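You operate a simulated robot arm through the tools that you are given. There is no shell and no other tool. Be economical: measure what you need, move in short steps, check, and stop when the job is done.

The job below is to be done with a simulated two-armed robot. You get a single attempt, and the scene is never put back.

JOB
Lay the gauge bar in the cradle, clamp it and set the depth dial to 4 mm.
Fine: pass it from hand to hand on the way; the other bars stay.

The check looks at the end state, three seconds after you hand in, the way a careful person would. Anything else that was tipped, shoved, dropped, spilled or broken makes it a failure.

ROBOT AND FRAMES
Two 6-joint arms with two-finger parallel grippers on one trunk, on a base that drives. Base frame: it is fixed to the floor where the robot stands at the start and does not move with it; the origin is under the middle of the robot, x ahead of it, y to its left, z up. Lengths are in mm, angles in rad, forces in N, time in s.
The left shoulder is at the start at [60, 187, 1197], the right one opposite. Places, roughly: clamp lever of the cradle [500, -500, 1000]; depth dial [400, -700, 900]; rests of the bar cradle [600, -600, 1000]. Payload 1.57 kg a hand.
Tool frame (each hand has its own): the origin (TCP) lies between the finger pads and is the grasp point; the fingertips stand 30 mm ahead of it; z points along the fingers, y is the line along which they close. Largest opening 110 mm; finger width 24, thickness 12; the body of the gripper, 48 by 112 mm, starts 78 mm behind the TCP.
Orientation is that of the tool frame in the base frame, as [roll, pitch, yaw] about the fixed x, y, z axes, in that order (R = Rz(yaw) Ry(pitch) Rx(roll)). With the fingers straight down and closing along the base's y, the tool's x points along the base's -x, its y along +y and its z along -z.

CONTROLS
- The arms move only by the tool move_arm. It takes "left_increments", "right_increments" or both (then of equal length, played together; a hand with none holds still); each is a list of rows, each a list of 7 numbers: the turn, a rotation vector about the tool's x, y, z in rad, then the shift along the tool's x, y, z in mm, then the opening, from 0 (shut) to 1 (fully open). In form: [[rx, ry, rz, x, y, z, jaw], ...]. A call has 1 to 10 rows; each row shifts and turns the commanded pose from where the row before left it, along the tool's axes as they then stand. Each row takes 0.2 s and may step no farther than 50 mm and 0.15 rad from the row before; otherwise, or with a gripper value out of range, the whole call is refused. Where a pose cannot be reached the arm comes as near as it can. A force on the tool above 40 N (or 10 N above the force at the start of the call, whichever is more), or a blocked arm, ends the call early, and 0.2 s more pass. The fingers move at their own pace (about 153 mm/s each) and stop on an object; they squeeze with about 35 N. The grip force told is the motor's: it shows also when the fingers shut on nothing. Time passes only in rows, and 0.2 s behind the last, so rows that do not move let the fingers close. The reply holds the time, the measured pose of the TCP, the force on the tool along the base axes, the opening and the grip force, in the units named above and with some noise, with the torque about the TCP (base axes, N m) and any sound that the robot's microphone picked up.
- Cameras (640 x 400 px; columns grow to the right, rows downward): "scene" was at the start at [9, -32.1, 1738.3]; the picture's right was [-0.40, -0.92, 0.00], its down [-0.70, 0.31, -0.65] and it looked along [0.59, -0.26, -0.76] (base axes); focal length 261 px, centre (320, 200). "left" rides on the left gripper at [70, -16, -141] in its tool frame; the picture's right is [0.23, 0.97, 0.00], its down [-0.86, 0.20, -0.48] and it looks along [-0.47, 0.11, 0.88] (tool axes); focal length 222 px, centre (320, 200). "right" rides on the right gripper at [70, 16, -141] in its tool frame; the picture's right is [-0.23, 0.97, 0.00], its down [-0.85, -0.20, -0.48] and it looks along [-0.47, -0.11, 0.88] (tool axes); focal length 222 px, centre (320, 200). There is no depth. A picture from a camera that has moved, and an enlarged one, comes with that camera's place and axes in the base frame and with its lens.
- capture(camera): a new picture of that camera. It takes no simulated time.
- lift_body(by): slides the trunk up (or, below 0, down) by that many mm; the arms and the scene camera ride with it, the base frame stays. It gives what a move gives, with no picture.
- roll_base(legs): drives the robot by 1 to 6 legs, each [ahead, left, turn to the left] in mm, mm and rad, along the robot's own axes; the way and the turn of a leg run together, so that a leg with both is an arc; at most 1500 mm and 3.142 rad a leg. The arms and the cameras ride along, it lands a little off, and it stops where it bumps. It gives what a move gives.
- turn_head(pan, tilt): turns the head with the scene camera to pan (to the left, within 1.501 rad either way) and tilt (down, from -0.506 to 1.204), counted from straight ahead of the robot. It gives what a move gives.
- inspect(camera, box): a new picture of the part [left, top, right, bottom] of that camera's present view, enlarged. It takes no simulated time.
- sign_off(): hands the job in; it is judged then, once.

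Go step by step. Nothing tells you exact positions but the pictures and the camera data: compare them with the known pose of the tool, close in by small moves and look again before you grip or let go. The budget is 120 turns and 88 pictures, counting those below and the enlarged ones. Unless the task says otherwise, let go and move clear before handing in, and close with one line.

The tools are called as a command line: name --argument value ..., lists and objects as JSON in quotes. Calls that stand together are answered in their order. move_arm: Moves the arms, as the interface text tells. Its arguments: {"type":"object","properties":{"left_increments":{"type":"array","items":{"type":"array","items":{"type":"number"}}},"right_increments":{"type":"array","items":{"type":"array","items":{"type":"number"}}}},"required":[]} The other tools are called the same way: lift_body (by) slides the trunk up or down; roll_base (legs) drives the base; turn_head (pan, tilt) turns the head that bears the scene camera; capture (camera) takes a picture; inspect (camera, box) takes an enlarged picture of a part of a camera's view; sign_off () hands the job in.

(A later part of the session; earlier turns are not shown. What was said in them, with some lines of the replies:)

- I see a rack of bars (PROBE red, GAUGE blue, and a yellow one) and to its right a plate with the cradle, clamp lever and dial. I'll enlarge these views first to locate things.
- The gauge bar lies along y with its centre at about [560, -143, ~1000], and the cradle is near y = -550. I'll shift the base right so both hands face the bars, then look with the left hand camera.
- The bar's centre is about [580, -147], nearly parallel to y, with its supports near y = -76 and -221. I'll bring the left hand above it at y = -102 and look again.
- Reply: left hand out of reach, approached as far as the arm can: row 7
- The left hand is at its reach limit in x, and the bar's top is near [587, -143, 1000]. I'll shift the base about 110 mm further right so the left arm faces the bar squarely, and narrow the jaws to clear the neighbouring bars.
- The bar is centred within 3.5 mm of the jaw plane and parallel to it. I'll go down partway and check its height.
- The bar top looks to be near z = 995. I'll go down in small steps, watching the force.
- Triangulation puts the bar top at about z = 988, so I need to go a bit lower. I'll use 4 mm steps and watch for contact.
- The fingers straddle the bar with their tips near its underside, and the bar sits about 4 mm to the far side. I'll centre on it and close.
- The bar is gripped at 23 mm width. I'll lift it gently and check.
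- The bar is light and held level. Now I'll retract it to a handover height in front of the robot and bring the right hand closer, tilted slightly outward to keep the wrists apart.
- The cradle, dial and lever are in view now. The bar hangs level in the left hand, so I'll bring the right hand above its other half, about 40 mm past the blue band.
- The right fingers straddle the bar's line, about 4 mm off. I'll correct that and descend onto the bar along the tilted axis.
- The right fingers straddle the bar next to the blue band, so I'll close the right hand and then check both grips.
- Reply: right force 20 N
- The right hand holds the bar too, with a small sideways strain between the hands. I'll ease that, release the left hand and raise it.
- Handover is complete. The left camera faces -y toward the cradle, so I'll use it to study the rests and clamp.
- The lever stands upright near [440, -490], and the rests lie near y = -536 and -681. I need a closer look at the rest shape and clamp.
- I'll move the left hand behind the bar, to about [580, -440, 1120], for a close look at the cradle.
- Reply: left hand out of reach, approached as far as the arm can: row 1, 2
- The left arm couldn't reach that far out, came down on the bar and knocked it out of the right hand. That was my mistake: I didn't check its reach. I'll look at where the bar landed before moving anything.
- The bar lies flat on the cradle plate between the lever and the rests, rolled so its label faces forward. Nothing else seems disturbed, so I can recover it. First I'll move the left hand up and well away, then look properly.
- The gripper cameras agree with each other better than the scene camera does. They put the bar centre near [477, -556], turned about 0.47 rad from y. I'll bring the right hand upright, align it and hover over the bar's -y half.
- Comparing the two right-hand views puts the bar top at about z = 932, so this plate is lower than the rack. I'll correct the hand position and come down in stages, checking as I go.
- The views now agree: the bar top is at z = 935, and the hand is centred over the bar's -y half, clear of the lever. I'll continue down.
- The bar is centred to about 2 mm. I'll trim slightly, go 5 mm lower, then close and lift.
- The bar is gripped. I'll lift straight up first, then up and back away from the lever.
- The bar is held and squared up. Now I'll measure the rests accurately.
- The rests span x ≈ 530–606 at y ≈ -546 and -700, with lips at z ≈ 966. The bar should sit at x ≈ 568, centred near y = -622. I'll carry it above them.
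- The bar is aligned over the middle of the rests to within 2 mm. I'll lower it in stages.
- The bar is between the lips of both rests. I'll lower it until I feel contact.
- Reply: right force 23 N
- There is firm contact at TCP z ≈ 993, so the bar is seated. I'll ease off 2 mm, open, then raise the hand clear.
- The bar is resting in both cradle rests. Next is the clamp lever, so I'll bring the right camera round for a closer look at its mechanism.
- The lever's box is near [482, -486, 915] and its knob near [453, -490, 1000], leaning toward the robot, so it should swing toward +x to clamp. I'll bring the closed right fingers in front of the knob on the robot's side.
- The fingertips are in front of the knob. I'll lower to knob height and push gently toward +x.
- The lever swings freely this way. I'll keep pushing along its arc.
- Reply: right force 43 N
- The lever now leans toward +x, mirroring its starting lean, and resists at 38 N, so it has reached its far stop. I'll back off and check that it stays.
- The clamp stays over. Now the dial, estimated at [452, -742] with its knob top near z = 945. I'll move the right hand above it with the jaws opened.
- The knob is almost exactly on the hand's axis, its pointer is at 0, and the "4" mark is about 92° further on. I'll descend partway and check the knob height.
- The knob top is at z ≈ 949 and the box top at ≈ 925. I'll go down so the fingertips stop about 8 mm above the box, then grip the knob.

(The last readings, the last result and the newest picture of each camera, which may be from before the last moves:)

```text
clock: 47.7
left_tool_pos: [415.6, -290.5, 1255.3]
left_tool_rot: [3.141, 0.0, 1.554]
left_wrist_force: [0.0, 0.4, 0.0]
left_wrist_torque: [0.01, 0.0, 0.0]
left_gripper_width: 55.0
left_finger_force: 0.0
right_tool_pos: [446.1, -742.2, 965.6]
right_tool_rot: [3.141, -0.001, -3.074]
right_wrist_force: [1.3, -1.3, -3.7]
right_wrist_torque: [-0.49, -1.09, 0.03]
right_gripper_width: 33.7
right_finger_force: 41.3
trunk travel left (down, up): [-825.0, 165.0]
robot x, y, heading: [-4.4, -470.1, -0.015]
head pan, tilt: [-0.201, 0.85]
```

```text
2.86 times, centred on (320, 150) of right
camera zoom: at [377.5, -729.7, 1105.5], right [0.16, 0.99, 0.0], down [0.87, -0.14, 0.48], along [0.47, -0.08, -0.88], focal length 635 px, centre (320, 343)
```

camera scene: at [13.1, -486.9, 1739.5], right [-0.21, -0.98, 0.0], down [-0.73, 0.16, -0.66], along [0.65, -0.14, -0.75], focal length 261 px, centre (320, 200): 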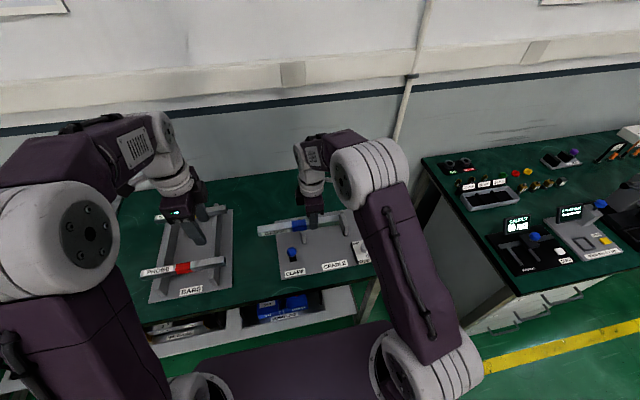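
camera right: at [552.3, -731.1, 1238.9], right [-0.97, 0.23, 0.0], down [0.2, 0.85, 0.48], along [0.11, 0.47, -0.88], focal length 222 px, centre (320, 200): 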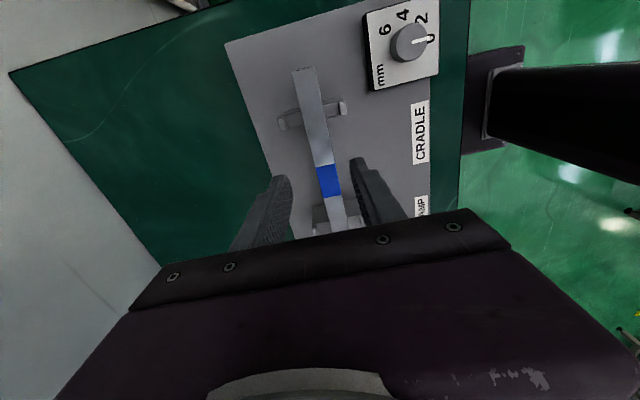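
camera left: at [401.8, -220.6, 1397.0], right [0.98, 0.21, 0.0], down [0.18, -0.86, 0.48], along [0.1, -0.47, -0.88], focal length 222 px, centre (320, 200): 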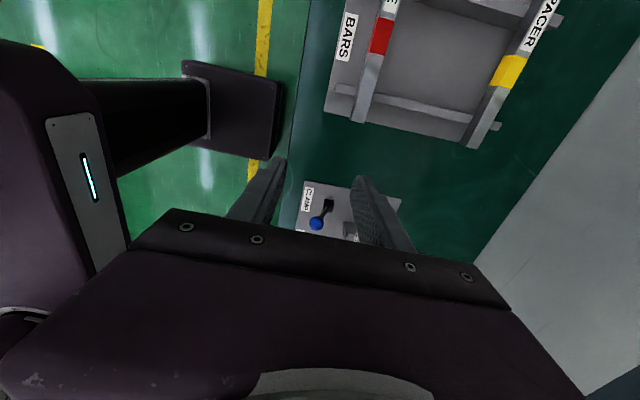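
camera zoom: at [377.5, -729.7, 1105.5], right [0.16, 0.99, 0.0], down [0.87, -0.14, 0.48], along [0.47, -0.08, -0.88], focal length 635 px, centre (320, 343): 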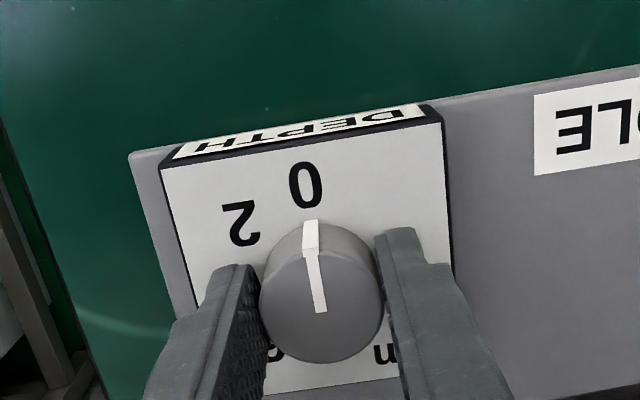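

The knob is gripped. I'll turn it counter-clockwise from 0 toward 4, starting with 1.5 rad and then checking.

move_arm --right_increments '[[0, 0, -0.15, 0, 0, 0, 0.1], [0, 0, -0.15, 0, 0, 0, 0.1], [0, 0, -0.15, 0, 0, 0, 0.1], [0, 0, -0.15, 0, 0, 0, 0.1], [0, 0, -0.15, 0, 0, 0, 0.1], [0, 0, -0.15, 0, 0, 0, 0.1], [0, 0, -0.15, 0, 0, 0, 0.1], [0, 0, -0.15, 0, 0, 0, 0.1], [0, 0, -0.15, 0, 0, 0, 0.1], [0, 0, -0.15, 0, 0, 0, 0.1]]'

inspect --camera "right" --box '[220, 80, 420, 220]'

```text
clock: 49.9
left_tool_pos: [416.8, -291.4, 1255.3]
left_tool_rot: [3.142, -0.002, 1.554]
left_wrist_force: [-0.1, -0.1, 0.1]
left_wrist_torque: [0.04, 0.02, -0.02]
left_gripper_width: 55.1
left_finger_force: 0.0
right_tool_pos: [448.5, -743.7, 964.2]
right_tool_rot: [3.14, 0.004, -1.575]
right_wrist_force: [2.5, -12.0, 3.1]
right_wrist_torque: [-0.29, 0.47, 0.02]
right_gripper_width: 33.7
right_finger_force: 41.2
trunk travel left (down, up): [-825.0, 165.0]
robot x, y, heading: [-0.6, -467.9, -0.005]
head pan, tilt: [-0.201, 0.85]
```

```text
2.86 times, centred on (320, 150) of right
camera zoom: at [433.4, -813.0, 1105.3], right [-0.97, 0.23, 0.0], down [0.2, 0.85, 0.48], along [0.11, 0.47, -0.88], focal length 635 px, centre (320, 343)
```

zoom: 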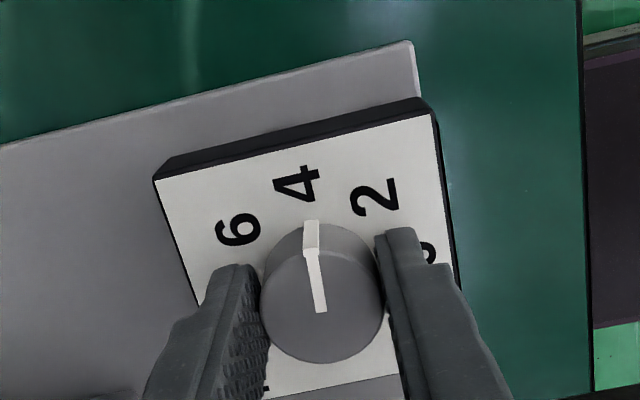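

The pointer followed the hand and sits about 4–5° short of the 4 mark. I'll turn the remaining 0.075 rad, then release and lift.

move_arm --right_increments '[[0, 0, -0.075, 0, 0, 0, 0.1], [0, 0, 0, 0, 0, 0, 0.1]]'

inspect --camera "right" --box '[220, 80, 420, 220]'

```text
clock: 50.5
left_tool_pos: [417.3, -293.3, 1254.9]
left_tool_rot: [-3.141, -0.001, 1.553]
left_wrist_force: [0.5, -0.3, -0.2]
left_wrist_torque: [0.0, -0.03, -0.01]
left_gripper_width: 55.2
left_finger_force: 0.1
right_tool_pos: [450.8, -743.9, 965.0]
right_tool_rot: [-3.14, 0.003, -1.5]
right_wrist_force: [5.9, -13.7, 7.4]
right_wrist_torque: [0.1, 0.45, 0.01]
right_gripper_width: 33.4
right_finger_force: 41.5
trunk travel left (down, up): [-825.0, 165.0]
robot x, y, heading: [-3.1, -469.5, -0.01]
head pan, tilt: [-0.201, 0.85]
```

```text
2.86 times, centred on (320, 150) of right
camera zoom: at [438.6, -814.0, 1105.2], right [-0.99, 0.16, 0.0], down [0.14, 0.87, 0.48], along [0.08, 0.48, -0.88], focal length 635 px, centre (320, 343)
```

zoom: 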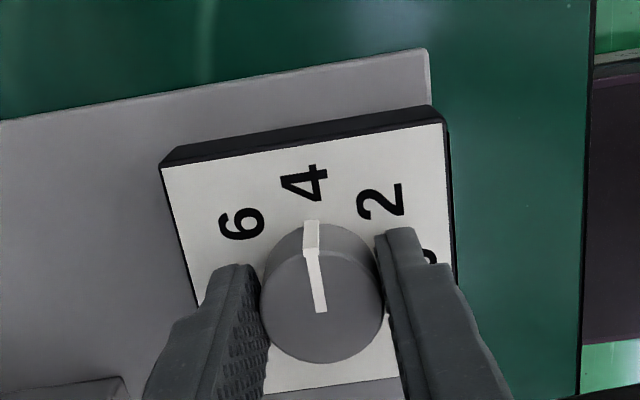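

The pointer now lines up with 4 just as it first did with 0. I'll release, rise straight up and verify.

move_arm --right_increments '[[0, 0, 0, 0, 0, 0, 0.4], [0, 0, 0, 0, 0, 0, 0.55], [0, 0, 0, 0, 0, 0, 0.55], [0, 0, 0, 0, 0, -30, 0.55], [0, 0, 0, 0, 0, -45, 0.55], [0, 0, 0, 0, 0, -45, 0.55], [0, 0, 0, 0, 0, -45, 0.55], [0, 0, 0, 25, 0, -40, 0.55]]'

inspect --camera "right" --box '[260, 80, 400, 200]'

inspect --camera "scene" --box '[260, 190, 400, 280]'

```text
clock: 52.3
left_tool_pos: [415.3, -291.8, 1255.8]
left_tool_rot: [-3.141, -0.002, 1.555]
left_wrist_force: [0.8, -0.4, -0.3]
left_wrist_torque: [0.0, -0.01, 0.0]
left_gripper_width: 54.8
left_finger_force: 0.1
right_tool_pos: [448.8, -766.7, 1170.9]
right_tool_rot: [-3.141, 0.002, -1.502]
right_wrist_force: [0.4, -0.2, -0.2]
right_wrist_torque: [0.03, -0.02, 0.01]
right_gripper_width: 60.8
right_finger_force: 0.1
trunk travel left (down, up): [-825.0, 165.0]
robot x, y, heading: [-0.6, -472.0, -0.009]
head pan, tilt: [-0.201, 0.85]
```

```text
3.33 times, centred on (330, 140) of right
camera zoom: at [437.9, -837.1, 1310.5], right [-0.99, 0.16, 0.0], down [0.14, 0.87, 0.48], along [0.08, 0.47, -0.88], focal length 740 px, centre (287, 400)
```

zoom: 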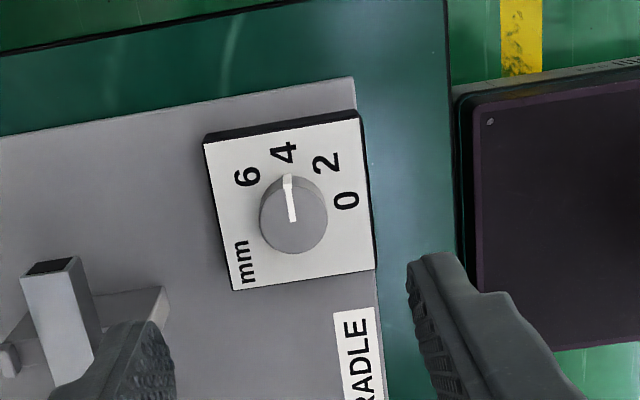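

```text
4.44 times, centred on (330, 235) of scene
camera zoom: at [11.4, -488.3, 1739.5], right [-0.21, -0.98, 0.0], down [-0.73, 0.16, -0.66], along [0.65, -0.14, -0.75], focal length 1161 px, centre (276, 44)
```

zoom: 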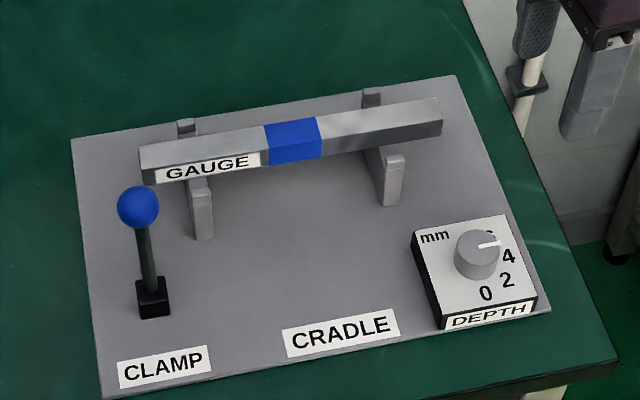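

The bar is in the cradle, the lever is over and the dial reads 4. A last look at the rack will confirm the other bars are undisturbed.

turn_head --pan 0.3 --tilt 0.85

capture --camera "scene"

capture --camera "left"

```text
clock: 53.2
left_tool_pos: [416.7, -290.7, 1255.5]
left_tool_rot: [3.141, 0.0, 1.553]
left_wrist_force: [-1.0, -0.3, -0.4]
left_wrist_torque: [-0.01, 0.0, 0.03]
left_gripper_width: 55.1
left_finger_force: 0.1
right_tool_pos: [449.6, -765.6, 1169.7]
right_tool_rot: [-3.141, 0.003, -1.502]
right_wrist_force: [0.2, 0.1, 0.0]
right_wrist_torque: [0.0, 0.01, -0.02]
right_gripper_width: 60.5
right_finger_force: 0.0
trunk travel left (down, up): [-825.0, 165.0]
robot x, y, heading: [0.2, -469.1, -0.006]
head pan, tilt: [0.3, 0.85]
```

```text
15 pictures are left
camera scene: at [11.0, -447.9, 1739.5], right [0.29, -0.96, 0.0], down [-0.72, -0.21, -0.66], along [0.63, 0.19, -0.75], focal length 261 px, centre (320, 200)
```

scene: 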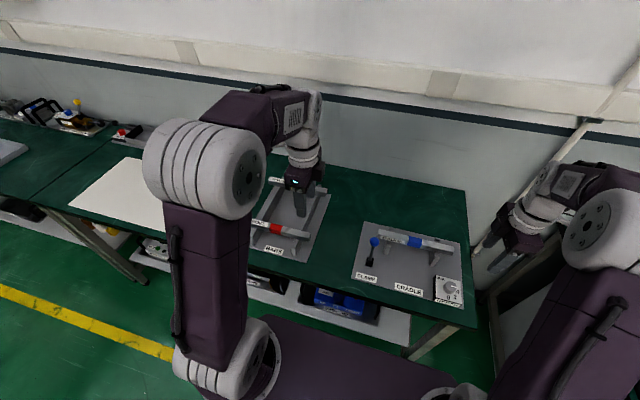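

```text
14 pictures are left
camera left: at [402.5, -220.5, 1396.8], right [0.98, 0.21, 0.0], down [0.18, -0.86, 0.48], along [0.1, -0.47, -0.88], focal length 222 px, centre (320, 200)
```

left: 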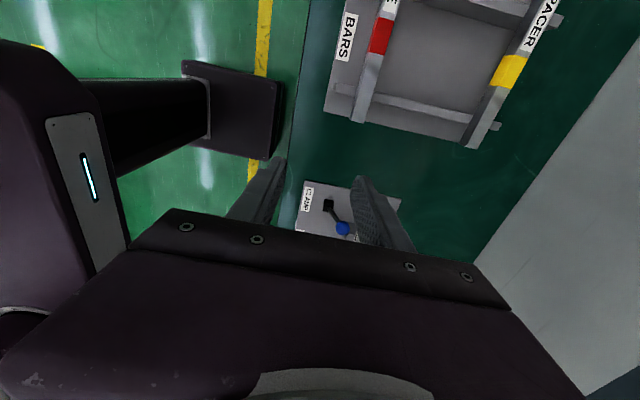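

The probe and spacer bars are still in the rack, the gauge bar is in the cradle with the lever over and the dial at 4, and both hands are clear. I'm handing in.

sign_off

```text
The job is handed in.
```

The gauge bar is in the cradle, the clamp lever is pushed over to its far stop and the depth dial points at 4 mm; after the left-to-right handover I knocked the bar onto the cradle plate with the left arm, so I picked it up again with the right hand, and it now lies with its label facing the front instead of up.
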